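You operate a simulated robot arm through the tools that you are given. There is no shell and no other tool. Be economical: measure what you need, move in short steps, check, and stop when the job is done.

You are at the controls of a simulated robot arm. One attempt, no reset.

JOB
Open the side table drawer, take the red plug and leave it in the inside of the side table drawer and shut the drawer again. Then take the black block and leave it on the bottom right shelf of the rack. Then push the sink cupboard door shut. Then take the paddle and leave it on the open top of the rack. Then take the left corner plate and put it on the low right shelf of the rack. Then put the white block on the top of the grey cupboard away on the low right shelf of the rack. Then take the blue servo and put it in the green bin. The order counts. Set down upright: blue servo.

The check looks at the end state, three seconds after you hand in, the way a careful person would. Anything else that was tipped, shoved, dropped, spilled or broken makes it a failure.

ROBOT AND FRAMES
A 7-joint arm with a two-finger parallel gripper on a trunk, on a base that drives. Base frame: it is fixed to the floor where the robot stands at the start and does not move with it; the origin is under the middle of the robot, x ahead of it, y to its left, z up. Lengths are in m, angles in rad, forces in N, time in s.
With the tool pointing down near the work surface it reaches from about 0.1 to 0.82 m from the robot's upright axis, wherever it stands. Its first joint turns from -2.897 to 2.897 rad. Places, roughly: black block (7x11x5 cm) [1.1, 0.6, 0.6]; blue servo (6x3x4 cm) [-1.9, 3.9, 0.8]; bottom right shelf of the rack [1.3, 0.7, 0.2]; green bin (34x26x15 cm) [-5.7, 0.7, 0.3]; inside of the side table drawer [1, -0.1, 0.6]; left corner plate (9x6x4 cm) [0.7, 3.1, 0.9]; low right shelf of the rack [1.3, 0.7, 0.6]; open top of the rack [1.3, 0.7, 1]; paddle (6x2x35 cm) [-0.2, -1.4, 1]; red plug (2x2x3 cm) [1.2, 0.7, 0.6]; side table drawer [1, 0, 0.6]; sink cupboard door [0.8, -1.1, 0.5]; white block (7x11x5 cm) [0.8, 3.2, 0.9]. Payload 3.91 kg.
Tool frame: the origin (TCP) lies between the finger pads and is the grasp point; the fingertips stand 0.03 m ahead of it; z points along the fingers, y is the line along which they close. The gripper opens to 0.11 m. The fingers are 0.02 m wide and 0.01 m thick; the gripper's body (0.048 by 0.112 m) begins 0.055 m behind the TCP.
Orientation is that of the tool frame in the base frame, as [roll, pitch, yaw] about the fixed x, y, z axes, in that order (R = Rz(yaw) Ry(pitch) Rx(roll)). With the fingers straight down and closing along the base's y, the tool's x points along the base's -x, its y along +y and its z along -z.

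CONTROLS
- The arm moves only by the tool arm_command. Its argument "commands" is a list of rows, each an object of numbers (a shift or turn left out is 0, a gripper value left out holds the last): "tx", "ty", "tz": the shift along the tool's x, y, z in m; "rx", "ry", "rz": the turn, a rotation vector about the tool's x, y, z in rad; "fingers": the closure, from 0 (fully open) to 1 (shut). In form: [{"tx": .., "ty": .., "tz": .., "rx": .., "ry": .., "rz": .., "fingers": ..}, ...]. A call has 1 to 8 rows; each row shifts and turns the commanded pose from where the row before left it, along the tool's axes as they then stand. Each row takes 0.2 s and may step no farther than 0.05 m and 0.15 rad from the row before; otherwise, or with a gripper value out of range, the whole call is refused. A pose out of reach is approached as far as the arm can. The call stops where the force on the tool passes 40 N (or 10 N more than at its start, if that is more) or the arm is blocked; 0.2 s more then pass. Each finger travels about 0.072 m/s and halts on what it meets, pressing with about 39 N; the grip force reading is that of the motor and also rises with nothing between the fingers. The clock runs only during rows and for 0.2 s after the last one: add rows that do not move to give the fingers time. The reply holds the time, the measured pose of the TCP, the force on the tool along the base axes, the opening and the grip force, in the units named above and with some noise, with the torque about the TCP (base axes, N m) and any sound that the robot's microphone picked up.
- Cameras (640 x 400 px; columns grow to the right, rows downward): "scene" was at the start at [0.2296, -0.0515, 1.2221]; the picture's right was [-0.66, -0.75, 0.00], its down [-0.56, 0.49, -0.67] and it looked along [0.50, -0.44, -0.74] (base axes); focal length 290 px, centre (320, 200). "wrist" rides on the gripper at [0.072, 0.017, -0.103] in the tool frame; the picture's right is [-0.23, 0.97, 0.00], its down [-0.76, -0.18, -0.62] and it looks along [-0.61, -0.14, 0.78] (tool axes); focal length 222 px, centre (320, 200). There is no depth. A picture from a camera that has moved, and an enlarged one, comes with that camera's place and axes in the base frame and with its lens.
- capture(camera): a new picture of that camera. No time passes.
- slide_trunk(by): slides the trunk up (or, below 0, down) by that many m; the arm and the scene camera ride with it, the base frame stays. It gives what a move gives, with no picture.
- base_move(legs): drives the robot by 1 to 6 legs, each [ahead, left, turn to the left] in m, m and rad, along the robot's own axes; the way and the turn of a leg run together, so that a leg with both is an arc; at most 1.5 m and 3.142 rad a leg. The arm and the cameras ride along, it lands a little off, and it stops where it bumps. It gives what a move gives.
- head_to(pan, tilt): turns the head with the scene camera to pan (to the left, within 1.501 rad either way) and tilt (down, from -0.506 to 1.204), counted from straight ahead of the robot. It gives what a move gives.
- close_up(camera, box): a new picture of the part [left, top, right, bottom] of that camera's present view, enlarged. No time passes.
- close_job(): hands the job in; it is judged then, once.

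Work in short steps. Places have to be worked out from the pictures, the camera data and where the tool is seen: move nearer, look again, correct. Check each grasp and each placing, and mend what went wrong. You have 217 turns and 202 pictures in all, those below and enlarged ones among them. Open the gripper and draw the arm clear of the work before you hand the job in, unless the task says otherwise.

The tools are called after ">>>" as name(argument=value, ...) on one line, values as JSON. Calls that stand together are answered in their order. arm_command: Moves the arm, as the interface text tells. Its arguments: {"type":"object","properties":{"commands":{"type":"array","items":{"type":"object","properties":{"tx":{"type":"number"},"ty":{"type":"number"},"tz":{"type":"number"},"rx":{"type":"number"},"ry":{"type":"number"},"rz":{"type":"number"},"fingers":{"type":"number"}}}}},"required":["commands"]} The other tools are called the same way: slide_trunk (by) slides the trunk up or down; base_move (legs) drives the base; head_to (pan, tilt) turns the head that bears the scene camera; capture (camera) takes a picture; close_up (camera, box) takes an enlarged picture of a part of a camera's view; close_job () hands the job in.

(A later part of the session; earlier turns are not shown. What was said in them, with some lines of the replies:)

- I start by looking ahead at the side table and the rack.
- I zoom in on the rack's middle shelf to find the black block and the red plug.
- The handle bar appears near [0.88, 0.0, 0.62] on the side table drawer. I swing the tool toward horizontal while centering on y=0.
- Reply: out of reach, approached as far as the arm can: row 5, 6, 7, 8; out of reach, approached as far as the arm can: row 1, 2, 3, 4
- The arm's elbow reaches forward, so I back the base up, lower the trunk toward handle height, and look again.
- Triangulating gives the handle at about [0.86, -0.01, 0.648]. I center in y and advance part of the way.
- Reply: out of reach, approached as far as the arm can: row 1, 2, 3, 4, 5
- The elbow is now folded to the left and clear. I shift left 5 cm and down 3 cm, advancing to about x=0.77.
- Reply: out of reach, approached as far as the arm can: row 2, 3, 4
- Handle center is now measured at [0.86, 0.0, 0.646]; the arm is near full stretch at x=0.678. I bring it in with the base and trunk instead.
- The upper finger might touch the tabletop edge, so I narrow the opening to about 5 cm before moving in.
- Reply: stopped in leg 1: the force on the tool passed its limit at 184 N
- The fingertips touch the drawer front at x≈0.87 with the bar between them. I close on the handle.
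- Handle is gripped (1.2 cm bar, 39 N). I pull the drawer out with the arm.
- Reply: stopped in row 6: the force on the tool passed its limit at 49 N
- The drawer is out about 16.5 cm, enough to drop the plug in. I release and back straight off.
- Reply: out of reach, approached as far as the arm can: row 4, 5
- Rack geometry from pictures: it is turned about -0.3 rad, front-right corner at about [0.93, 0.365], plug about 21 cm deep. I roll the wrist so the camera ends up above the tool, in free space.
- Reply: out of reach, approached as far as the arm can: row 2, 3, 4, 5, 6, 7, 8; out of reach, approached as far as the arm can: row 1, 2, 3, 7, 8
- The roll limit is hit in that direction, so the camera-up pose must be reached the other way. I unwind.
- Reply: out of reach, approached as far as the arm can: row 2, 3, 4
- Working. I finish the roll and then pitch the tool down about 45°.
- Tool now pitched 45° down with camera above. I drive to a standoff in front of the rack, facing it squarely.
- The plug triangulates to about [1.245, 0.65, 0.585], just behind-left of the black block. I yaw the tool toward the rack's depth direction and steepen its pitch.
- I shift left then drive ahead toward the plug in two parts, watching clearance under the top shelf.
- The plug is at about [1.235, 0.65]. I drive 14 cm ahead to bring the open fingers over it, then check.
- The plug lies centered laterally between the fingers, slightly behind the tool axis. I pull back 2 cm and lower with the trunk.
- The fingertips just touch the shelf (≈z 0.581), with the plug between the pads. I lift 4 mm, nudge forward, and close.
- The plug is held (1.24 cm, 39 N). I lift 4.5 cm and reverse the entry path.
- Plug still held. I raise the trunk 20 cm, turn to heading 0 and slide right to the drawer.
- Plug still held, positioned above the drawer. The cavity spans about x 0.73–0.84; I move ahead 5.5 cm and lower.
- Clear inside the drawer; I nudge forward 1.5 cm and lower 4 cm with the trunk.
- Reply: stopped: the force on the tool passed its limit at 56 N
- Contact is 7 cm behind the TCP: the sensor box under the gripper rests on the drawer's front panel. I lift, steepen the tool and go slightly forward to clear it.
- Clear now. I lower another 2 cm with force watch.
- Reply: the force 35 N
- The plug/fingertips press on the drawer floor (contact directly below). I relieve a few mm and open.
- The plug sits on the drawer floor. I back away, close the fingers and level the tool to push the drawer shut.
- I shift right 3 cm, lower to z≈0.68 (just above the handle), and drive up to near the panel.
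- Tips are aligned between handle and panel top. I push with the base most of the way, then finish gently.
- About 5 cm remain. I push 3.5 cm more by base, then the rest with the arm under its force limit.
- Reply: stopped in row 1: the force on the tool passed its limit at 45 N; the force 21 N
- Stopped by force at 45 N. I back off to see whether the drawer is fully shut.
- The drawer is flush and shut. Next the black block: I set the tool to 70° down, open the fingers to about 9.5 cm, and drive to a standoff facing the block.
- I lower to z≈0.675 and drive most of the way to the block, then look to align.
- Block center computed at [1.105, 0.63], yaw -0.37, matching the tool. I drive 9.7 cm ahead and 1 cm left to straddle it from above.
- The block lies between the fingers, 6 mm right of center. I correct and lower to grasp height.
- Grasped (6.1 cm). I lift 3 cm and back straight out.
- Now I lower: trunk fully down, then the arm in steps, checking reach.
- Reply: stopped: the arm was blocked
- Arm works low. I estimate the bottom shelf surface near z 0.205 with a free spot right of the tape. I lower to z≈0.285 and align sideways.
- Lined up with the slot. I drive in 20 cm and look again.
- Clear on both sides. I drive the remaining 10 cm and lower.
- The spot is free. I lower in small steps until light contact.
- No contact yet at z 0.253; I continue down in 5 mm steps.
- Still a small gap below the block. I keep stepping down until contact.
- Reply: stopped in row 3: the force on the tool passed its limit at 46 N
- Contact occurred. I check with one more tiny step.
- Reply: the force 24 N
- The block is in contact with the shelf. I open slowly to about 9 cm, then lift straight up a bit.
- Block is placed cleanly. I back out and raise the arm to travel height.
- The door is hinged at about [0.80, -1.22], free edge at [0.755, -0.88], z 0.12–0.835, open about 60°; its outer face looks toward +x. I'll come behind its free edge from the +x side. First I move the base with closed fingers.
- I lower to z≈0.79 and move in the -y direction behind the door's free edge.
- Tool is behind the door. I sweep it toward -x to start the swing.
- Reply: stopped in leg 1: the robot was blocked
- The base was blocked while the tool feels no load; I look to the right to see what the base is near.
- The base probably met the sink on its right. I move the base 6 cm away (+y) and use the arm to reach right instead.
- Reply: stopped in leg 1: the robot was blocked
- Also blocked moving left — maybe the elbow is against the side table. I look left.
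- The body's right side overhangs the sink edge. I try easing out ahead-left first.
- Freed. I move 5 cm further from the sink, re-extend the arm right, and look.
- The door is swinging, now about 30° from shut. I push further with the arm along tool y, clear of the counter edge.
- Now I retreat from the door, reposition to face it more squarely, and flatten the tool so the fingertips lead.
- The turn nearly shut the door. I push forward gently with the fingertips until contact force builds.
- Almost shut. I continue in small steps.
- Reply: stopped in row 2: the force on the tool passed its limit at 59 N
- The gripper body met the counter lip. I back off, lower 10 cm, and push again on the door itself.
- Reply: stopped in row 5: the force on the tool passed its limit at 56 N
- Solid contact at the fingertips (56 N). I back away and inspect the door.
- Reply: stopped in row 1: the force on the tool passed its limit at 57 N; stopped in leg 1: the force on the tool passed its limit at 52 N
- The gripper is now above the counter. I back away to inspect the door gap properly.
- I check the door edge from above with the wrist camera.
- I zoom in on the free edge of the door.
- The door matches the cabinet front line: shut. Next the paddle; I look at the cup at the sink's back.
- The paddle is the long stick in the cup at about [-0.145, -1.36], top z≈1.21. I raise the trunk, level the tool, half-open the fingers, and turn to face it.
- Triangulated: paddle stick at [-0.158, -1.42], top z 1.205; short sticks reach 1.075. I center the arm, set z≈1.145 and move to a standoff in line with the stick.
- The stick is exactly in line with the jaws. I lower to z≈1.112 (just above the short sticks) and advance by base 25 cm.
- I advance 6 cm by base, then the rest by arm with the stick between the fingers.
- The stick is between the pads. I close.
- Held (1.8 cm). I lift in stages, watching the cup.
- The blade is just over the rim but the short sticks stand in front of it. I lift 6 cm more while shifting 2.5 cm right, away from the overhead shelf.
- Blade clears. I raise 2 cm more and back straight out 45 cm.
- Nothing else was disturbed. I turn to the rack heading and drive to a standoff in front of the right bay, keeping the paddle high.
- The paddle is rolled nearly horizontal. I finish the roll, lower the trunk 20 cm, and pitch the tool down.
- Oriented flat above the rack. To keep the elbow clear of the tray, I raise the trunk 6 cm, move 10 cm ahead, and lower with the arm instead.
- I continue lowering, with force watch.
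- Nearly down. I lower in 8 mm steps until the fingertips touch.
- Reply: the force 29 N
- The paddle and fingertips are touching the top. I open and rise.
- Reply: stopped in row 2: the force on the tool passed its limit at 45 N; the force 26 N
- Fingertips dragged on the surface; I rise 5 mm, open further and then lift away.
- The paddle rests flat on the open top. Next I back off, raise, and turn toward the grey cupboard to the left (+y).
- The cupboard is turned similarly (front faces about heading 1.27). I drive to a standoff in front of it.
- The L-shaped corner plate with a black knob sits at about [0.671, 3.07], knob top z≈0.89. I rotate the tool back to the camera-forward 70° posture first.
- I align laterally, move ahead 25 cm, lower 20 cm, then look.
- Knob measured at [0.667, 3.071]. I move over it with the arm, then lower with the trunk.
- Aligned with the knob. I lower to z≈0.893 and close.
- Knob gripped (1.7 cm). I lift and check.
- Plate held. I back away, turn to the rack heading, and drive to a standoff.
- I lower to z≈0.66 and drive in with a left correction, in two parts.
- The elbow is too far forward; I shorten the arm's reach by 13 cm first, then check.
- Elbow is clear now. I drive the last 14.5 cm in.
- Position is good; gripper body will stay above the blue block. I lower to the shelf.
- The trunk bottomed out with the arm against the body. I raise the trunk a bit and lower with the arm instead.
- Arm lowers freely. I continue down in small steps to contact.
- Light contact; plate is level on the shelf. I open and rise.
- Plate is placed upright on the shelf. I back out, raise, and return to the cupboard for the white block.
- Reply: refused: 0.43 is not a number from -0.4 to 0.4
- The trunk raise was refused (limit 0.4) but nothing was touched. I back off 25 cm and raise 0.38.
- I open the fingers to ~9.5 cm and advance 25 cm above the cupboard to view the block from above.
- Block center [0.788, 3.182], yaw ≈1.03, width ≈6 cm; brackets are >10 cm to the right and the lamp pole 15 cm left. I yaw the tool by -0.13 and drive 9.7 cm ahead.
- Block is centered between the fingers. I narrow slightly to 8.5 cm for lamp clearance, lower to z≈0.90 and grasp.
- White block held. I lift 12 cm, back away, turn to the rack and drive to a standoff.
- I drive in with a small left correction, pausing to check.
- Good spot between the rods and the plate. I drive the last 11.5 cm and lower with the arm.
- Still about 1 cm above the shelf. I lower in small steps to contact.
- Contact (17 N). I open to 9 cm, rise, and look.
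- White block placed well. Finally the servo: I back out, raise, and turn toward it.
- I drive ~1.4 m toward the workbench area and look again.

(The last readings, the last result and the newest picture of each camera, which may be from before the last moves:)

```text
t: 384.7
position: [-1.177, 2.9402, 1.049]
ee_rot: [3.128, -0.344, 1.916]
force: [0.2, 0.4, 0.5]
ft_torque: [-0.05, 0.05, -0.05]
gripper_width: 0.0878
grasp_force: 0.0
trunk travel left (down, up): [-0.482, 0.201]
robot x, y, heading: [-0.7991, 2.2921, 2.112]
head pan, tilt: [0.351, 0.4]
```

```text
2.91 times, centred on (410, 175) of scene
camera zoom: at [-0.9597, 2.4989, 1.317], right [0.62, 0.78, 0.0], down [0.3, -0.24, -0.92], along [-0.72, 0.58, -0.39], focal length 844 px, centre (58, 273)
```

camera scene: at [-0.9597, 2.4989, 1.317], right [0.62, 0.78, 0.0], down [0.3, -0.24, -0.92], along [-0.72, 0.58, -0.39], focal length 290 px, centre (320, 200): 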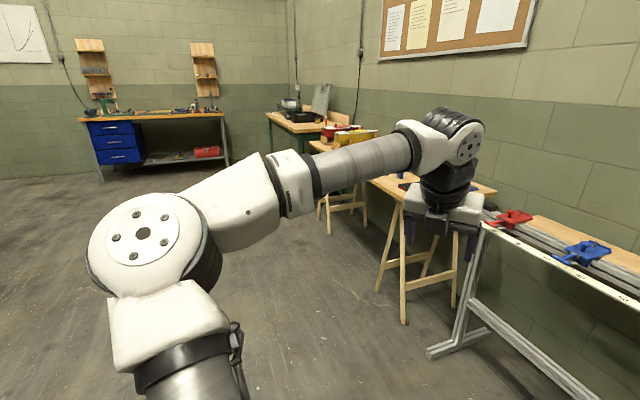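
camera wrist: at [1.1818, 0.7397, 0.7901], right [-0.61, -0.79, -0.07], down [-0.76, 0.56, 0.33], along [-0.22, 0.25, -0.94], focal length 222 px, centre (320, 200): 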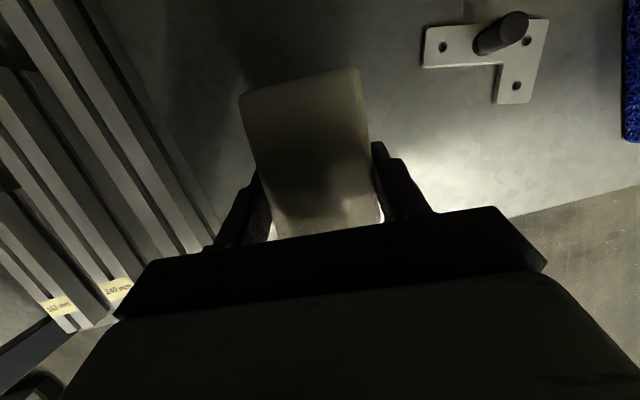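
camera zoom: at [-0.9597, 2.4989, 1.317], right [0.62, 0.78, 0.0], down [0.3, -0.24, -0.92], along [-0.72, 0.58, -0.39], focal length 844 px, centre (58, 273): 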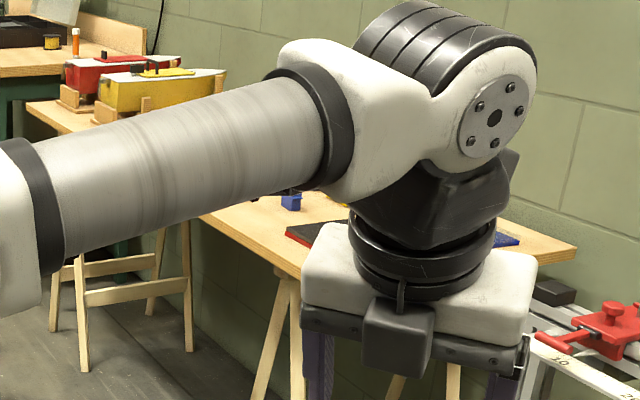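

The blue servo is at about [-1.92, 3.86, 0.8] on the sawhorse table, 16 cm behind its front edge. I turn to face the table and slide to a standoff.

>>> base_move(legs=[[0.0, 0.0, -0.846], [0.0, 0.77, 0.0], [0.0, 0.77, 0.0]])

>>> head_to(pan=0.0, tilt=0.55)

>>> capture(camera="scene")

```text
t: 399.4
position: [-1.9922, 3.5051, 1.0489]
ee_rot: [3.13, -0.344, 1.027]
force: [0.6, -0.5, -0.3]
ft_torque: [0.02, 0.02, -0.02]
gripper_width: 0.088
grasp_force: 0.2
trunk travel left (down, up): [-0.482, 0.201]
robot x, y, heading: [-2.2529, 2.8051, 1.226]
head pan, tilt: [0.351, 0.4]
```

```text
t: 400.3
position: [-1.9918, 3.5055, 1.0481]
ee_rot: [3.13, -0.345, 1.028]
force: [-0.3, 0.3, 0.6]
ft_torque: [0.0, 0.0, 0.01]
gripper_width: 0.0878
grasp_force: 0.1
trunk travel left (down, up): [-0.482, 0.201]
robot x, y, heading: [-2.2524, 2.8055, 1.232]
head pan, tilt: [0.0, 0.55]
```

```text
42 pictures are left
camera scene: at [-2.1667, 3.0505, 1.3033], right [0.94, -0.34, 0.0], down [-0.18, -0.49, -0.85], along [0.29, 0.8, -0.52], focal length 290 px, centre (320, 200)
```

scene: 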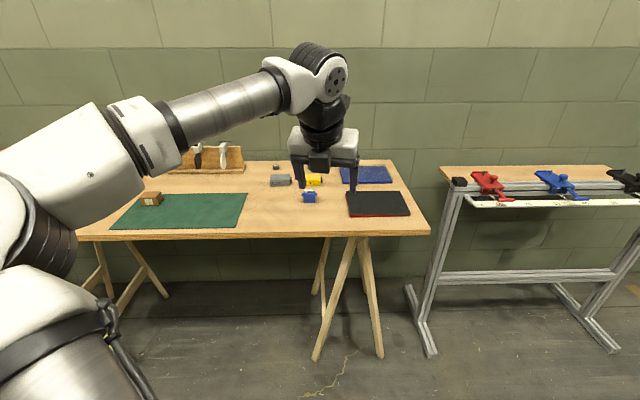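

>>> base_move(legs=[[0.2, 0.0, 0.0]])

>>> close_up(camera="scene", box=[240, 130, 440, 290])

>>> capture(camera="wrist")

```text
t: 401.9
position: [-1.9203, 3.6949, 1.0483]
ee_rot: [3.13, -0.344, 1.022]
force: [-0.6, 0.1, -0.4]
ft_torque: [-0.01, -0.02, 0.04]
gripper_width: 0.0882
grasp_force: 0.0
trunk travel left (down, up): [-0.482, 0.201]
robot x, y, heading: [-2.1855, 2.9975, 1.227]
head pan, tilt: [0.0, 0.55]
```

```text
2.50 times, centred on (340, 210) of scene
camera zoom: at [-2.0967, 3.2417, 1.3031], right [0.94, -0.34, 0.0], down [-0.18, -0.49, -0.85], along [0.29, 0.8, -0.52], focal length 725 px, centre (270, 175)
```

zoom: 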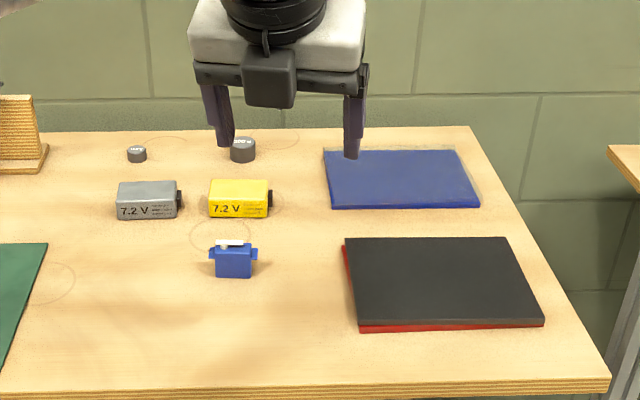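

```text
40 pictures are left
camera wrist: at [-1.8895, 3.7158, 1.1712], right [0.72, -0.69, -0.07], down [-0.64, -0.69, 0.33], along [-0.27, -0.19, -0.94], focal length 222 px, centre (320, 200)
```

wrist: 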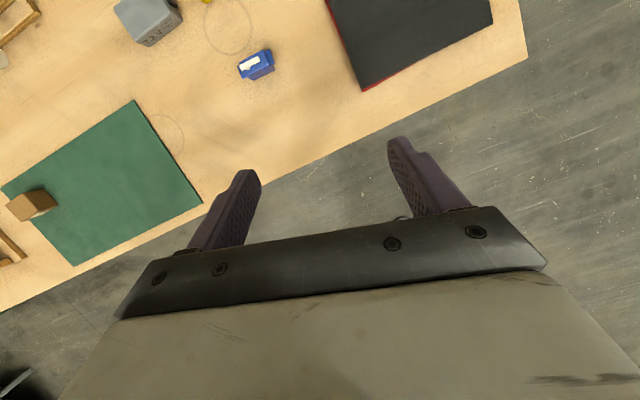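

The servo sits at [-1.917, 3.859, 0.80], long axis along the table front. I'll grip its 3 cm thickness: tool vertical, turned 90°.

>>> arm_command(commands=[{"ry": -0.115}, {"ry": -0.115}, {"ry": -0.115}, {"rz": 0.14}, {"rz": 0.14}, {"rz": 0.14}, {"rz": 0.14}, {"rz": 0.14}])

>>> arm_command(commands=[{"rz": 0.14, "fingers": 0.4}, {"rz": 0.14}, {"rz": 0.14}, {"rz": 0.14}, {"rz": 0.14}])

>>> capture(camera="wrist")

```text
t: 403.7
position: [-1.9203, 3.6936, 1.0494]
ee_rot: [3.133, -0.008, 0.318]
force: [0.1, -0.5, -0.6]
ft_torque: [0.03, 0.01, -0.04]
gripper_width: 0.088
grasp_force: 0.1
trunk travel left (down, up): [-0.482, 0.201]
robot x, y, heading: [-2.186, 2.9962, 1.223]
head pan, tilt: [0.0, 0.55]
```

```text
t: 404.9
position: [-1.9212, 3.694, 1.0489]
ee_rot: [3.14, -0.013, -0.384]
force: [0.5, 0.4, 0.3]
ft_torque: [0.02, 0.03, -0.01]
gripper_width: 0.0659
grasp_force: 0.1
trunk travel left (down, up): [-0.482, 0.201]
robot x, y, heading: [-2.1865, 2.9982, 1.222]
head pan, tilt: [0.0, 0.55]
```

```text
39 pictures are left
camera wrist: at [-1.8603, 3.6531, 1.1536], right [-0.58, -0.82, 0.0], down [-0.65, 0.45, 0.61], along [-0.5, 0.35, -0.79], focal length 222 px, centre (320, 200)
```

wrist: 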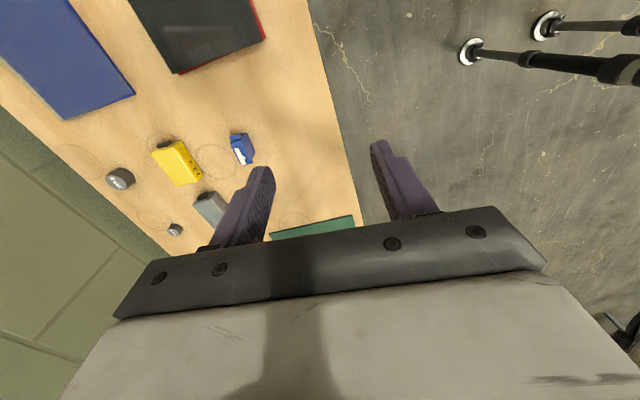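

I drive over the servo and lower partway to check alignment.

>>> base_move(legs=[[0.156, 0.053, 0.0]])

>>> slide_trunk(by=-0.15)

>>> capture(camera="wrist")

>>> close_up(camera="scene", box=[240, 120, 420, 270])

```text
t: 406.3
position: [-1.9209, 3.8565, 1.0483]
ee_rot: [3.14, -0.012, -0.38]
force: [0.4, 0.3, -0.2]
ft_torque: [0.0, 0.0, -0.03]
gripper_width: 0.0661
grasp_force: 0.2
trunk travel left (down, up): [-0.482, 0.201]
robot x, y, heading: [-2.184, 3.1571, 1.228]
head pan, tilt: [0.0, 0.55]
```

```text
t: 408.1
position: [-1.9219, 3.8569, 0.8999]
ee_rot: [-3.141, -0.011, -0.379]
force: [-0.1, 0.0, -0.5]
ft_torque: [-0.01, 0.01, 0.0]
gripper_width: 0.0661
grasp_force: 0.1
trunk travel left (down, up): [-0.332, 0.351]
robot x, y, heading: [-2.1855, 3.1574, 1.231]
head pan, tilt: [0.0, 0.55]
```

```text
38 pictures are left
camera wrist: at [-1.8604, 3.8152, 1.0039], right [-0.57, -0.82, 0.0], down [-0.65, 0.45, 0.61], along [-0.5, 0.35, -0.79], focal length 222 px, centre (320, 200)
```

wrist: 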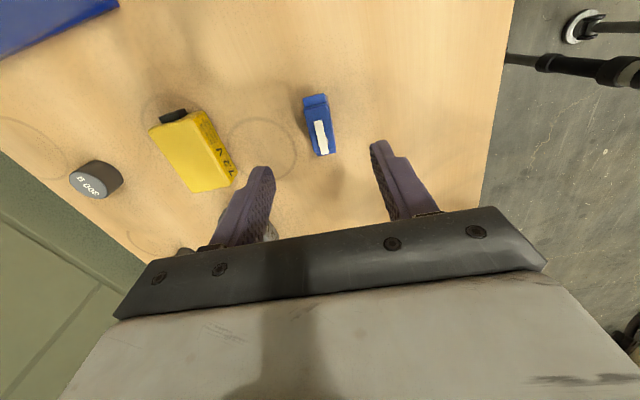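

```text
2.67 times, centred on (330, 195) of scene
camera zoom: at [-2.096, 3.4026, 1.1534], right [0.94, -0.34, 0.0], down [-0.18, -0.49, -0.85], along [0.29, 0.8, -0.52], focal length 774 px, centre (293, 213)
```

zoom: 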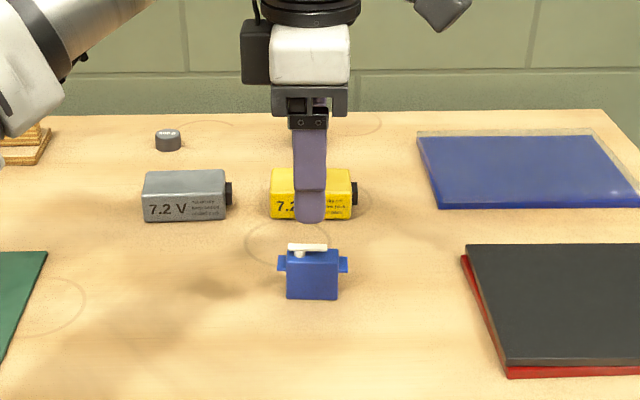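

Servo is centered between the jaws. I lower to z≈0.816 and grasp.

>>> arm_command(commands=[{"tx": 0.006}])

>>> slide_trunk(by=-0.083)

>>> arm_command(commands=[{"fingers": 0.8}, {"fingers": 1}, {"fingers": 1}, {"fingers": 1}])

>>> close_up(camera="scene", box=[240, 120, 420, 270])

```text
t: 408.4
position: [-1.9148, 3.8545, 0.8992]
ee_rot: [3.139, -0.012, -0.379]
force: [0.4, 0.2, -0.4]
ft_torque: [0.02, 0.01, 0.02]
gripper_width: 0.0657
grasp_force: 0.0
trunk travel left (down, up): [-0.332, 0.351]
robot x, y, heading: [-2.1834, 3.1582, 1.225]
head pan, tilt: [0.0, 0.55]
```

```text
t: 409.6
position: [-1.9137, 3.8552, 0.8151]
ee_rot: [-3.141, -0.011, -0.379]
force: [0.3, -0.7, -1.4]
ft_torque: [0.0, 0.0, -0.04]
gripper_width: 0.0658
grasp_force: 0.1
trunk travel left (down, up): [-0.249, 0.434]
robot x, y, heading: [-2.186, 3.1569, 1.222]
head pan, tilt: [0.0, 0.55]
```

```text
t: 410.6
position: [-1.9158, 3.8549, 0.8167]
ee_rot: [3.14, -0.013, -0.379]
force: [-0.2, 0.2, 0.4]
ft_torque: [0.01, -0.01, 0.01]
gripper_width: 0.0202
grasp_force: 39.4
trunk travel left (down, up): [-0.249, 0.434]
robot x, y, heading: [-2.187, 3.1578, 1.229]
head pan, tilt: [0.0, 0.55]
```

```text
2.67 times, centred on (330, 195) of scene
camera zoom: at [-2.096, 3.4027, 1.0703], right [0.94, -0.34, 0.0], down [-0.18, -0.49, -0.85], along [0.29, 0.8, -0.52], focal length 774 px, centre (293, 213)
```

zoom: 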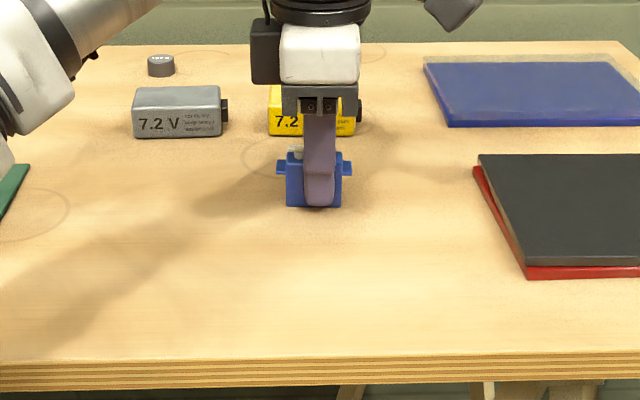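

Servo gripped. I lift, back away, and turn toward the green bin to survey the way.

>>> slide_trunk(by=0.25)

>>> base_move(legs=[[-0.6, 0.0, 0.0], [0.0, 0.0, 1.9]])

>>> head_to(pan=0.5, tilt=0.4)

>>> capture(camera="scene")

```text
t: 413.2
position: [-1.9147, 3.8546, 1.0659]
ee_rot: [3.139, -0.013, -0.378]
force: [0.1, -0.8, -0.3]
ft_torque: [0.01, 0.0, 0.01]
gripper_width: 0.0199
grasp_force: 39.1
trunk travel left (down, up): [-0.499, 0.184]
robot x, y, heading: [-2.1839, 3.1585, 1.227]
head pan, tilt: [0.0, 0.55]
```

```text
t: 421.4
position: [-3.1404, 2.5923, 1.066]
ee_rot: [-3.141, -0.013, 1.569]
force: [0.0, -0.1, 0.4]
ft_torque: [0.04, -0.01, -0.03]
gripper_width: 0.0201
grasp_force: 38.8
trunk travel left (down, up): [-0.499, 0.184]
robot x, y, heading: [-2.3897, 2.5972, -3.113]
head pan, tilt: [0.0, 0.55]
```

```text
t: 422.4
position: [-3.1397, 2.5924, 1.0667]
ee_rot: [3.14, -0.012, 1.569]
force: [-0.6, 0.2, -0.1]
ft_torque: [-0.01, -0.01, 0.0]
gripper_width: 0.0202
grasp_force: 39.3
trunk travel left (down, up): [-0.499, 0.184]
robot x, y, heading: [-2.3941, 2.597, -3.111]
head pan, tilt: [0.499, 0.4]
```

```text
35 pictures are left
camera scene: at [-2.6416, 2.5458, 1.334], right [-0.51, 0.86, 0.0], down [0.34, 0.2, -0.92], along [-0.79, -0.47, -0.39], focal length 290 px, centre (320, 200)
```

scene: 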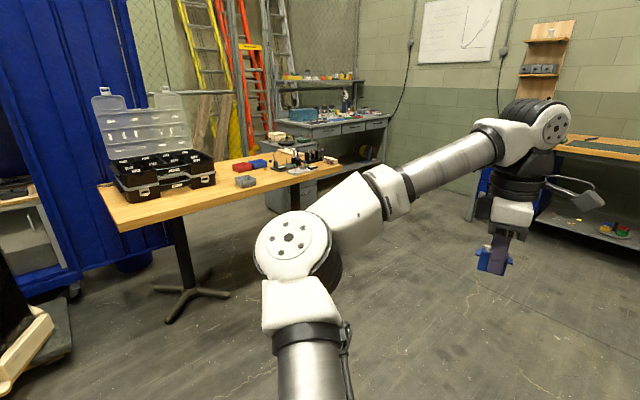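

>>> close_up(camera="scene", box=[220, 90, 420, 220])

```text
3.08 times, centred on (320, 155) of scene
camera zoom: at [-2.6416, 2.5458, 1.334], right [-0.51, 0.86, 0.0], down [0.34, 0.2, -0.92], along [-0.79, -0.47, -0.39], focal length 892 px, centre (320, 338)
```

zoom: 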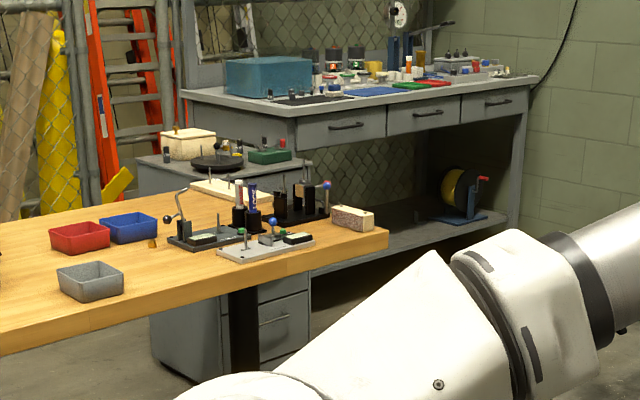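

The bin must be on the lower shelf of the grey desk, hidden behind the wooden table. I drive along the clear floor to in front of the desk and look.

>>> base_move(legs=[[1.25, 0.03, 0.0], [1.2, 0.03, 0.0]])

>>> head_to(pan=1.0, tilt=0.6)

>>> capture(camera="scene")

```text
t: 434.3
position: [-5.5531, 2.3152, 1.0656]
ee_rot: [3.141, -0.01, 1.642]
force: [-0.1, -0.2, -0.3]
ft_torque: [0.03, 0.03, 0.0]
gripper_width: 0.02
grasp_force: 38.6
trunk travel left (down, up): [-0.499, 0.184]
robot x, y, heading: [-4.8071, 2.3736, -3.036]
head pan, tilt: [0.499, 0.4]
```

```text
t: 435.2
position: [-5.5533, 2.3143, 1.0664]
ee_rot: [3.14, -0.01, 1.642]
force: [0.0, 0.7, -0.7]
ft_torque: [0.02, 0.01, -0.02]
gripper_width: 0.0199
grasp_force: 38.8
trunk travel left (down, up): [-0.499, 0.184]
robot x, y, heading: [-4.8059, 2.3746, -3.035]
head pan, tilt: [1.0, 0.6]
```

```text
33 pictures are left
camera scene: at [-5.0162, 2.2789, 1.3158], right [-0.89, 0.45, 0.0], down [0.25, 0.5, -0.83], along [-0.37, -0.74, -0.56], focal length 290 px, centre (320, 200)
```

scene: 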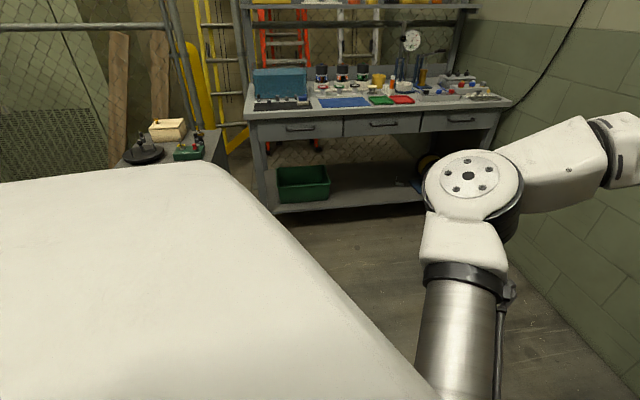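

The green bin stands on the desk's lower shelf, left end. I zoom in to measure it.

>>> close_up(camera="scene", box=[230, 80, 430, 230])

```text
2.67 times, centred on (330, 155) of scene
camera zoom: at [-5.0162, 2.2789, 1.3158], right [-0.89, 0.45, 0.0], down [0.25, 0.5, -0.83], along [-0.37, -0.74, -0.56], focal length 774 px, centre (293, 320)
```

zoom: 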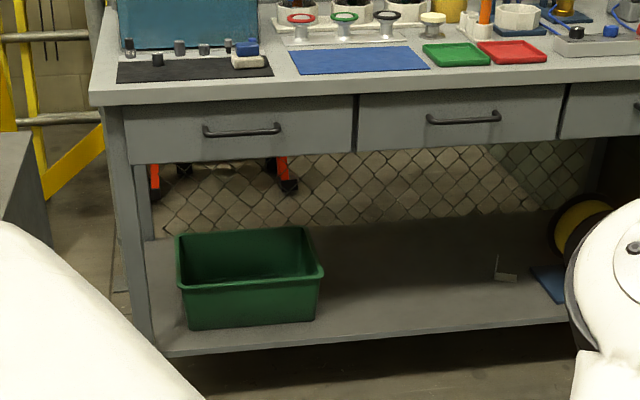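

Bin measured: rim z≈0.37, front rim mid [-5.63, 0.84], drawers above at z≈0.69, a cabinet to the left near [-5.1, 1.03]. I turn to heading -1.4 and slide to a standoff where the elbow stays clear of that cabinet.

>>> base_move(legs=[[0.0, 0.0, 1.635], [0.2, -1.1, 0.0]])

>>> head_to(pan=0.0, tilt=0.6)

>>> capture(camera="scene")

```text
t: 448.1
position: [-5.7648, 1.2714, 1.0656]
ee_rot: [3.14, -0.01, -3.016]
force: [0.8, -0.4, 0.1]
ft_torque: [0.04, 0.01, -0.01]
gripper_width: 0.0199
grasp_force: 39.2
trunk travel left (down, up): [-0.499, 0.184]
robot x, y, heading: [-5.8689, 2.0079, -1.407]
head pan, tilt: [1.0, 0.6]
```

```text
t: 449.3
position: [-5.7655, 1.2704, 1.0659]
ee_rot: [3.139, -0.009, -3.014]
force: [-0.6, -0.6, 0.0]
ft_torque: [0.01, 0.02, 0.04]
gripper_width: 0.0202
grasp_force: 38.7
trunk travel left (down, up): [-0.499, 0.184]
robot x, y, heading: [-5.8672, 2.0091, -1.407]
head pan, tilt: [0.0, 0.6]
```

```text
31 pictures are left
camera scene: at [-5.8252, 1.7575, 1.3158], right [-0.99, -0.16, 0.0], down [-0.09, 0.56, -0.83], along [0.13, -0.81, -0.56], focal length 290 px, centre (320, 200)
```

scene: 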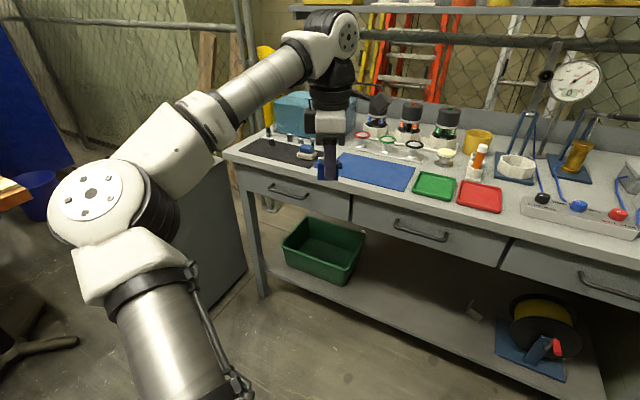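

I lower the trunk 40 cm, tilt the tool 0.6 rad so the wrist trails, and lower by arm to z≈0.44.

>>> slide_trunk(by=-0.4)

>>> arm_command(commands=[{"rx": 0.15}, {"rx": 0.15}, {"rx": 0.15}, {"rx": 0.15}, {"ty": 0.0226, "tz": 0.033}, {"ty": 0.0226, "tz": 0.033}, {"ty": 0.0226, "tz": 0.033}])

>>> capture(camera="scene")

```text
t: 453.2
position: [-5.7654, 1.2712, 0.6657]
ee_rot: [3.14, -0.01, -3.015]
force: [0.0, 0.5, -0.3]
ft_torque: [-0.01, 0.01, 0.01]
gripper_width: 0.02
grasp_force: 39.1
trunk travel left (down, up): [-0.099, 0.584]
robot x, y, heading: [-5.8665, 2.013, -1.407]
head pan, tilt: [0.0, 0.6]
```

```text
t: 454.8
position: [-5.7693, 1.2714, 0.5469]
ee_rot: [-2.543, -0.014, -3.014]
force: [0.1, 0.1, 0.0]
ft_torque: [0.03, -0.03, -0.01]
gripper_width: 0.0202
grasp_force: 38.9
trunk travel left (down, up): [-0.099, 0.584]
robot x, y, heading: [-5.8673, 2.0137, -1.407]
head pan, tilt: [0.0, 0.6]
```

```text
30 pictures are left
camera scene: at [-5.8253, 1.7576, 0.9159], right [-0.99, -0.16, 0.0], down [-0.09, 0.56, -0.83], along [0.13, -0.81, -0.56], focal length 290 px, centre (320, 200)
```

scene: 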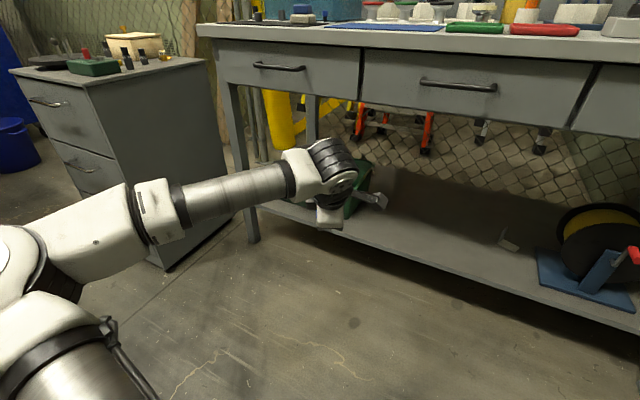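

Room is good. I tilt 0.2 more and lower to z≈0.435 before entering.

>>> arm_command(commands=[{"rx": 0.1}, {"rx": 0.1}, {"ty": 0.0265, "tz": 0.0258}, {"ty": 0.0265, "tz": 0.0258}, {"ty": 0.0265, "tz": 0.0258}])

>>> base_move(legs=[[0.25, 0.0, 0.0]])

>>> capture(camera="scene")

>>> capture(camera="wrist")

```text
t: 456.0
position: [-5.7685, 1.269, 0.4379]
ee_rot: [-2.341, -0.011, -3.013]
force: [-0.1, -0.3, -0.5]
ft_torque: [0.01, 0.03, 0.04]
gripper_width: 0.0198
grasp_force: 38.9
trunk travel left (down, up): [-0.099, 0.584]
robot x, y, heading: [-5.8683, 2.0137, -1.405]
head pan, tilt: [0.0, 0.6]
```

```text
t: 457.8
position: [-5.7336, 1.0292, 0.4375]
ee_rot: [-2.343, -0.01, -3.018]
force: [-0.5, -0.1, -0.2]
ft_torque: [0.0, -0.01, 0.01]
gripper_width: 0.0203
grasp_force: 39.4
trunk travel left (down, up): [-0.099, 0.584]
robot x, y, heading: [-5.8249, 1.7688, -1.415]
head pan, tilt: [0.0, 0.6]
```

```text
29 pictures are left
camera scene: at [-5.7872, 1.5153, 0.9158], right [-0.99, -0.16, 0.0], down [-0.09, 0.56, -0.83], along [0.13, -0.81, -0.56], focal length 290 px, centre (320, 200)
```

scene: 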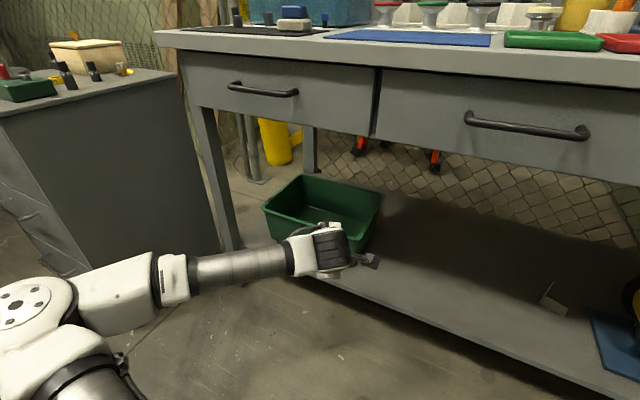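

```text
28 pictures are left
camera wrist: at [-5.8139, 1.1049, 0.4982], right [0.13, 0.7, -0.7], down [0.72, 0.41, 0.55], along [0.68, -0.58, -0.45], focal length 222 px, centre (320, 200)
```

wrist: 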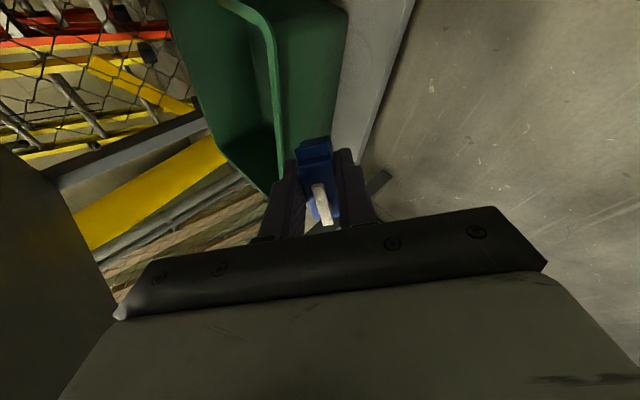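

Plenty of clearance above. To keep the elbow away from the side cabinet I turn 0.12 rad left and recompute.

>>> base_move(legs=[[0.0, 0.0, 0.12]])

```text
t: 458.7
position: [-5.6453, 1.0444, 0.4367]
ee_rot: [-2.343, -0.011, -2.901]
force: [-0.6, 0.0, -0.1]
ft_torque: [0.02, -0.04, -0.01]
gripper_width: 0.0202
grasp_force: 38.9
trunk travel left (down, up): [-0.099, 0.584]
robot x, y, heading: [-5.826, 1.7741, -1.295]
head pan, tilt: [0.0, 0.6]
```

>>> base_move(legs=[[0.0, -0.119, 0.0], [0.14, 0.0, 0.0]])

>>> capture(camera="scene")

>>> capture(camera="wrist")

```text
t: 461.2
position: [-5.7238, 0.8785, 0.4381]
ee_rot: [-2.343, -0.009, -2.902]
force: [-0.1, -0.5, -0.8]
ft_torque: [-0.02, -0.01, 0.0]
gripper_width: 0.0201
grasp_force: 38.9
trunk travel left (down, up): [-0.099, 0.584]
robot x, y, heading: [-5.9019, 1.6029, -1.294]
head pan, tilt: [0.0, 0.6]
```

```text
27 pictures are left
camera scene: at [-5.8349, 1.3574, 0.9158], right [-0.96, -0.27, 0.0], down [-0.15, 0.54, -0.83], along [0.22, -0.79, -0.56], focal length 290 px, centre (320, 200)
```

scene: 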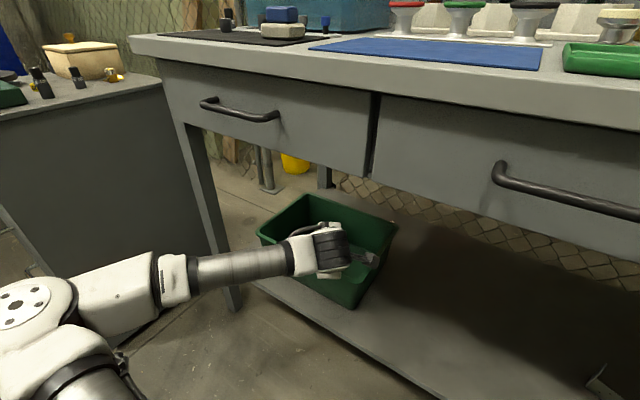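

```text
26 pictures are left
camera wrist: at [-5.8131, 0.9468, 0.4982], right [0.05, 0.71, -0.7], down [0.67, 0.5, 0.55], along [0.74, -0.5, -0.45], focal length 222 px, centre (320, 200)
```

wrist: 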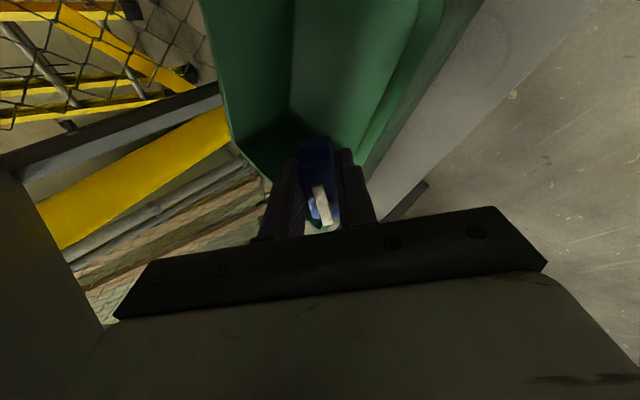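

Crossing the rim with clearance. I drive the last 13 cm in.

>>> base_move(legs=[[0.135, 0.003, 0.0]])

>>> capture(camera="scene")

>>> capture(camera="wrist")

```text
t: 462.5
position: [-5.6862, 0.7506, 0.4364]
ee_rot: [-2.343, -0.009, -2.903]
force: [0.9, 0.2, 0.7]
ft_torque: [0.0, 0.01, 0.01]
gripper_width: 0.0201
grasp_force: 38.7
trunk travel left (down, up): [-0.099, 0.584]
robot x, y, heading: [-5.8669, 1.4789, -1.3]
head pan, tilt: [0.0, 0.6]
```

```text
25 pictures are left
camera scene: at [-5.7966, 1.2289, 0.9158], right [-0.96, -0.27, 0.0], down [-0.15, 0.54, -0.83], along [0.22, -0.79, -0.56], focal length 290 px, centre (320, 200)
```

scene: 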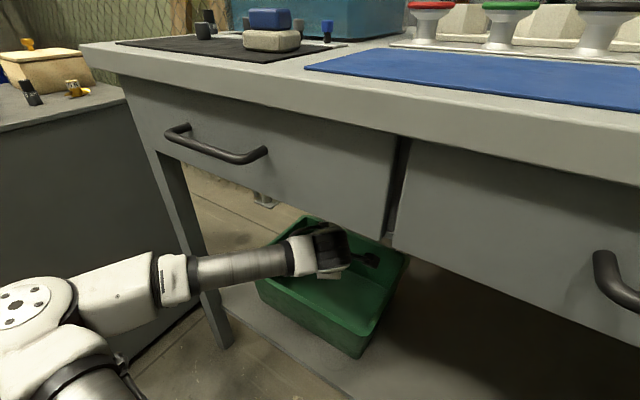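

```text
24 pictures are left
camera wrist: at [-5.7762, 0.8182, 0.4982], right [0.05, 0.71, -0.7], down [0.67, 0.49, 0.55], along [0.74, -0.5, -0.45], focal length 222 px, centre (320, 200)
```

wrist: 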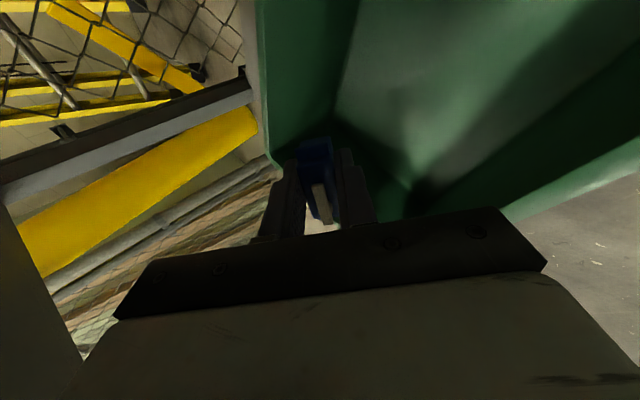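

Over the bin interior. I now bring the tool upright while lowering, in small combined steps.

>>> arm_command(commands=[{"rx": -0.1, "ty": 0.0093, "tz": 0.0091}, {"rx": -0.1, "ty": 0.0084, "tz": 0.0099}, {"rx": -0.1, "ty": 0.0073, "tz": 0.0107}, {"rx": -0.1, "ty": 0.0062, "tz": 0.0114}, {"rx": -0.1, "ty": 0.0051, "tz": 0.012}, {"rx": -0.1, "ty": 0.0038, "tz": 0.0124}, {"rx": -0.1, "ty": 0.0026, "tz": 0.0127}, {"rx": -0.1, "ty": 0.0013, "tz": 0.0129}])

>>> capture(camera="scene")

>>> capture(camera="wrist")

```text
t: 464.3
position: [-5.6862, 0.7516, 0.3338]
ee_rot: [3.14, -0.012, -2.902]
force: [-0.2, 0.7, -0.2]
ft_torque: [0.03, 0.02, 0.02]
gripper_width: 0.0201
grasp_force: 39.1
trunk travel left (down, up): [-0.099, 0.584]
robot x, y, heading: [-5.8655, 1.4723, -1.296]
head pan, tilt: [0.0, 0.6]
```

```text
23 pictures are left
camera scene: at [-5.7966, 1.229, 0.9158], right [-0.96, -0.27, 0.0], down [-0.15, 0.54, -0.83], along [0.22, -0.79, -0.56], focal length 290 px, centre (320, 200)
```

scene: 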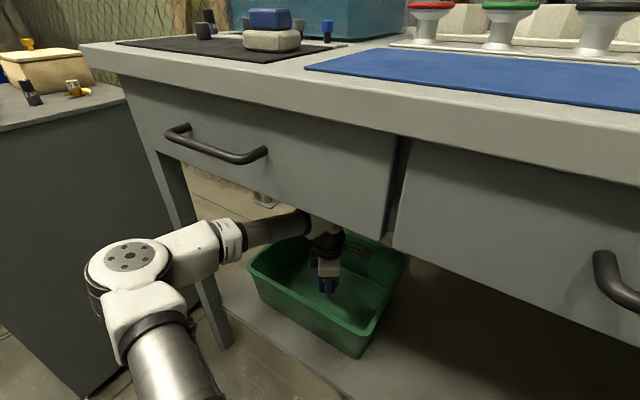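

```text
22 pictures are left
camera wrist: at [-5.7604, 0.7516, 0.4385], right [-0.01, 1.0, 0.0], down [0.79, 0.01, 0.61], along [0.61, 0.01, -0.79], focal length 222 px, centre (320, 200)
```

wrist: 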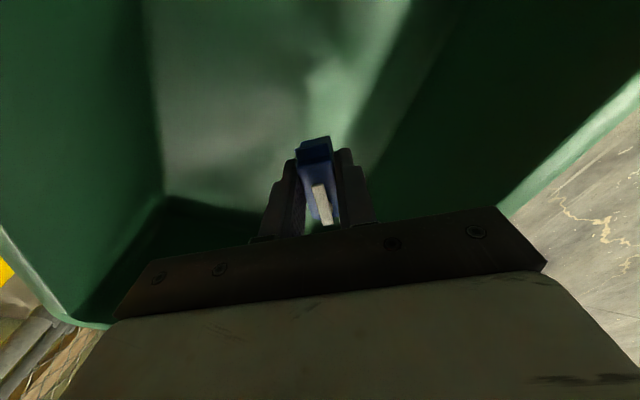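

The servo is upright inside the bin walls. I lower gently to the floor.

>>> arm_command(commands=[{"tz": 0.015}, {"tz": 0.015}, {"tz": 0.01}, {}])

>>> arm_command(commands=[{"tz": 0.005}, {"tz": 0.005}, {"tz": 0.004}, {"tz": 0.004}, {}])

```text
t: 465.3
position: [-5.6884, 0.7506, 0.2935]
ee_rot: [3.141, -0.011, -2.903]
force: [-0.1, -0.7, 0.2]
ft_torque: [-0.03, -0.01, -0.01]
gripper_width: 0.0201
grasp_force: 39.5
trunk travel left (down, up): [-0.099, 0.584]
robot x, y, heading: [-5.8706, 1.4765, -1.301]
head pan, tilt: [0.0, 0.6]
```

```text
t: 466.5
position: [-5.689, 0.7505, 0.2743]
ee_rot: [3.14, -0.011, -2.905]
force: [1.0, -0.7, -0.4]
ft_torque: [0.03, -0.01, 0.01]
gripper_width: 0.0202
grasp_force: 39.1
trunk travel left (down, up): [-0.099, 0.584]
robot x, y, heading: [-5.8642, 1.4766, -1.298]
head pan, tilt: [0.0, 0.6]
```

No contact yet at z 0.274; I keep stepping.

>>> arm_command(commands=[{"tz": 0.004}, {"tz": 0.004}, {"tz": 0.004}, {"tz": 0.004}, {}])

>>> close_up(camera="scene", box=[240, 200, 420, 360])

```text
t: 467.7
position: [-5.688, 0.7509, 0.2585]
ee_rot: [3.139, -0.011, -2.905]
force: [-0.8, 0.8, -0.6]
ft_torque: [-0.02, -0.04, 0.01]
gripper_width: 0.0202
grasp_force: 39.3
trunk travel left (down, up): [-0.099, 0.584]
robot x, y, heading: [-5.8672, 1.4759, -1.3]
head pan, tilt: [0.0, 0.6]
```

```text
2.50 times, centred on (330, 280) of scene
camera zoom: at [-5.7966, 1.2289, 0.9158], right [-0.96, -0.27, 0.0], down [-0.15, 0.54, -0.83], along [0.22, -0.79, -0.56], focal length 725 px, centre (295, 0)
```

zoom: 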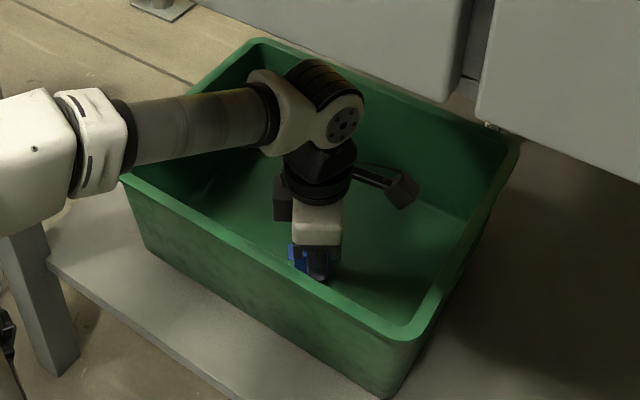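

Forearm is close to the rim but clear. I step down in 3 mm increments to contact.

>>> arm_command(commands=[{"tz": 0.004}, {"tz": 0.003}, {"tz": 0.003}, {}])

>>> close_up(camera="wrist", box=[200, 80, 440, 250])

```text
t: 468.7
position: [-5.688, 0.7493, 0.2532]
ee_rot: [-3.14, -0.011, -2.903]
force: [0.2, 6.4, 22.5]
ft_torque: [0.24, 0.02, 0.04]
gripper_width: 0.0201
grasp_force: 39.6
trunk travel left (down, up): [-0.099, 0.584]
robot x, y, heading: [-5.8686, 1.4757, -1.292]
head pan, tilt: [0.0, 0.6]
```

```text
2.35 times, centred on (320, 165) of wrist
camera zoom: at [-5.762, 0.7497, 0.3565], right [-0.01, 1.0, 0.0], down [0.79, 0.01, 0.61], along [0.61, 0.0, -0.79], focal length 523 px, centre (320, 282)
```

zoom: 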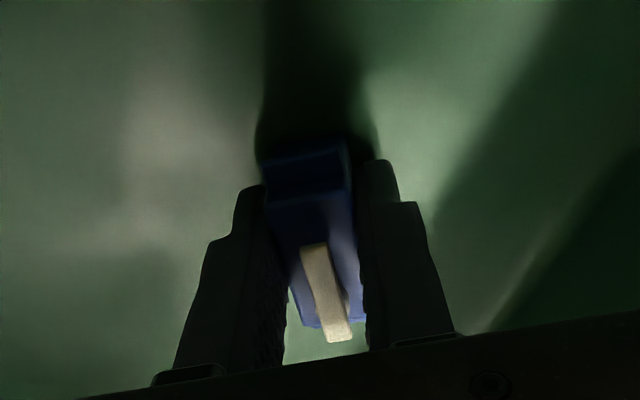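

The servo stands on the bin floor (22 N). I release and rise straight up.

>>> arm_command(commands=[{"tz": -0.001}, {"fingers": 0.75}, {"fingers": 0.6}, {"fingers": 0.55}, {}])

>>> arm_command(commands=[{"tz": -0.015}, {"tz": -0.02}, {"tz": -0.02}, {"tz": -0.02}])

>>> capture(camera="wrist")

>>> close_up(camera="scene", box=[240, 200, 420, 360])

```text
t: 469.9
position: [-5.6886, 0.7495, 0.2515]
ee_rot: [3.14, -0.011, -2.904]
force: [-0.5, -0.9, -0.1]
ft_torque: [-0.03, 0.03, -0.01]
gripper_width: 0.0493
grasp_force: 0.1
trunk travel left (down, up): [-0.099, 0.584]
robot x, y, heading: [-5.8657, 1.4765, -1.295]
head pan, tilt: [0.0, 0.6]
```

```text
t: 470.9
position: [-5.6867, 0.7513, 0.3249]
ee_rot: [3.141, -0.011, -2.904]
force: [0.6, 0.9, 0.2]
ft_torque: [-0.01, -0.02, 0.01]
gripper_width: 0.0496
grasp_force: 0.1
trunk travel left (down, up): [-0.099, 0.584]
robot x, y, heading: [-5.864, 1.4769, -1.3]
head pan, tilt: [0.0, 0.6]
```

```text
19 pictures are left
camera wrist: at [-5.7594, 0.7506, 0.4296], right [-0.01, 1.0, 0.0], down [0.79, 0.01, 0.61], along [0.61, 0.0, -0.79], focal length 222 px, centre (320, 200)
```

wrist: 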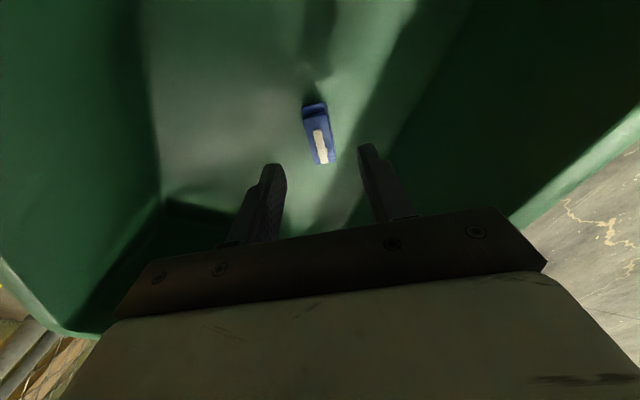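

```text
2.50 times, centred on (330, 280) of scene
camera zoom: at [-5.7966, 1.2288, 0.9157], right [-0.96, -0.27, 0.0], down [-0.15, 0.54, -0.82], along [0.22, -0.79, -0.57], focal length 725 px, centre (295, 0)
```

zoom: 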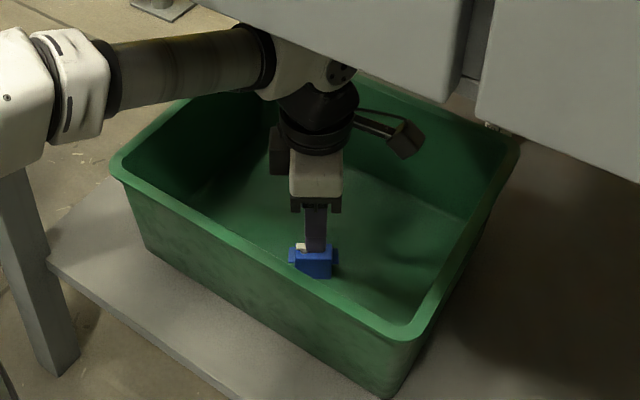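

The servo stands upright in the bin. I reverse the entry motion: rise while tilting back, then back out.

>>> arm_command(commands=[{"rx": 0.1, "tz": -0.013}, {"rx": 0.1, "ty": -0.0013, "tz": -0.0129}, {"rx": 0.1, "ty": -0.0026, "tz": -0.0127}, {"rx": 0.1, "ty": -0.0038, "tz": -0.0124}, {"rx": 0.1, "ty": -0.0051, "tz": -0.012}, {"rx": 0.1, "ty": -0.0062, "tz": -0.0114}, {"rx": 0.1, "ty": -0.0073, "tz": -0.0107}, {"rx": 0.1, "ty": -0.0084, "tz": -0.0099}])

>>> base_move(legs=[[-0.25, 0.0, 0.0], [-0.3, 0.0, 0.0]])

>>> capture(camera="scene")

```text
t: 472.7
position: [-5.6877, 0.7513, 0.4294]
ee_rot: [-2.34, -0.009, -2.902]
force: [0.1, -0.9, 0.2]
ft_torque: [-0.02, 0.01, 0.0]
gripper_width: 0.0494
grasp_force: 0.1
trunk travel left (down, up): [-0.099, 0.584]
robot x, y, heading: [-5.8647, 1.4806, -1.299]
head pan, tilt: [0.0, 0.6]
```

```text
t: 476.2
position: [-5.8312, 1.2768, 0.4288]
ee_rot: [-2.342, -0.01, -2.9]
force: [-1.4, -0.4, 0.1]
ft_torque: [0.01, 0.01, 0.01]
gripper_width: 0.0495
grasp_force: 0.1
trunk travel left (down, up): [-0.099, 0.584]
robot x, y, heading: [-6.0135, 2.0006, -1.301]
head pan, tilt: [0.0, 0.6]
```

```text
17 pictures are left
camera scene: at [-5.9419, 1.7528, 0.9158], right [-0.96, -0.27, 0.0], down [-0.15, 0.54, -0.83], along [0.22, -0.79, -0.56], focal length 290 px, centre (320, 200)
```

scene: 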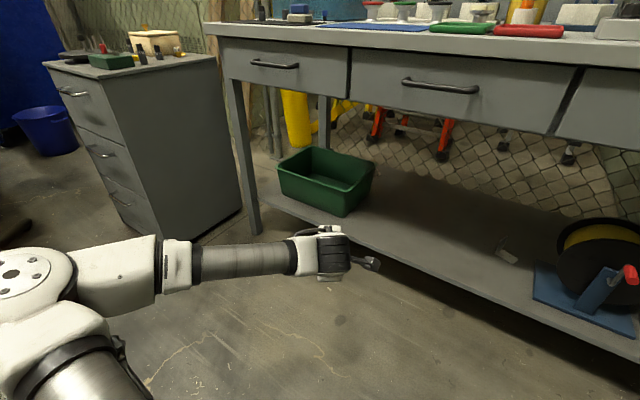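

The bin is undisturbed with the servo upright inside, and the arm is clear. I open the gripper fully, then hand in.

>>> arm_command(commands=[{"fingers": 0.0}, {"fingers": 0.0}, {"fingers": 0.0}])

>>> close_up(camera="scene", box=[260, 130, 390, 230])

```text
t: 477.0
position: [-5.8316, 1.275, 0.4288]
ee_rot: [-2.341, -0.011, -2.901]
force: [-0.6, 0.7, 0.7]
ft_torque: [0.0, -0.03, 0.01]
gripper_width: 0.1098
grasp_force: 0.1
trunk travel left (down, up): [-0.099, 0.584]
robot x, y, heading: [-6.0162, 2.0013, -1.294]
head pan, tilt: [0.0, 0.6]
```

```text
4.00 times, centred on (325, 180) of scene
camera zoom: at [-5.9419, 1.7528, 0.9158], right [-0.96, -0.27, 0.0], down [-0.15, 0.54, -0.83], along [0.22, -0.79, -0.56], focal length 1160 px, centre (300, 280)
```

zoom: 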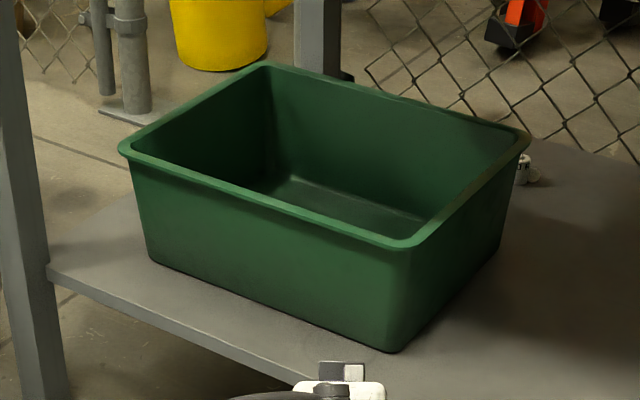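

All steps are done in order, the gripper is open and the arm is clear. I hand the job in.

>>> close_job()

```text
The job is handed in.
```

I finished all seven tasks in order and handed the job in with the gripper open and the arm clear. The servo was upright on the bin floor when I released it.

Two things to know: the gripper caught on the sink cupboard door, probably its handle, while backing off. The pictures taken afterwards showed the door flush with the cabinet. The base also bumped the sink unit once, with nothing seen to move.
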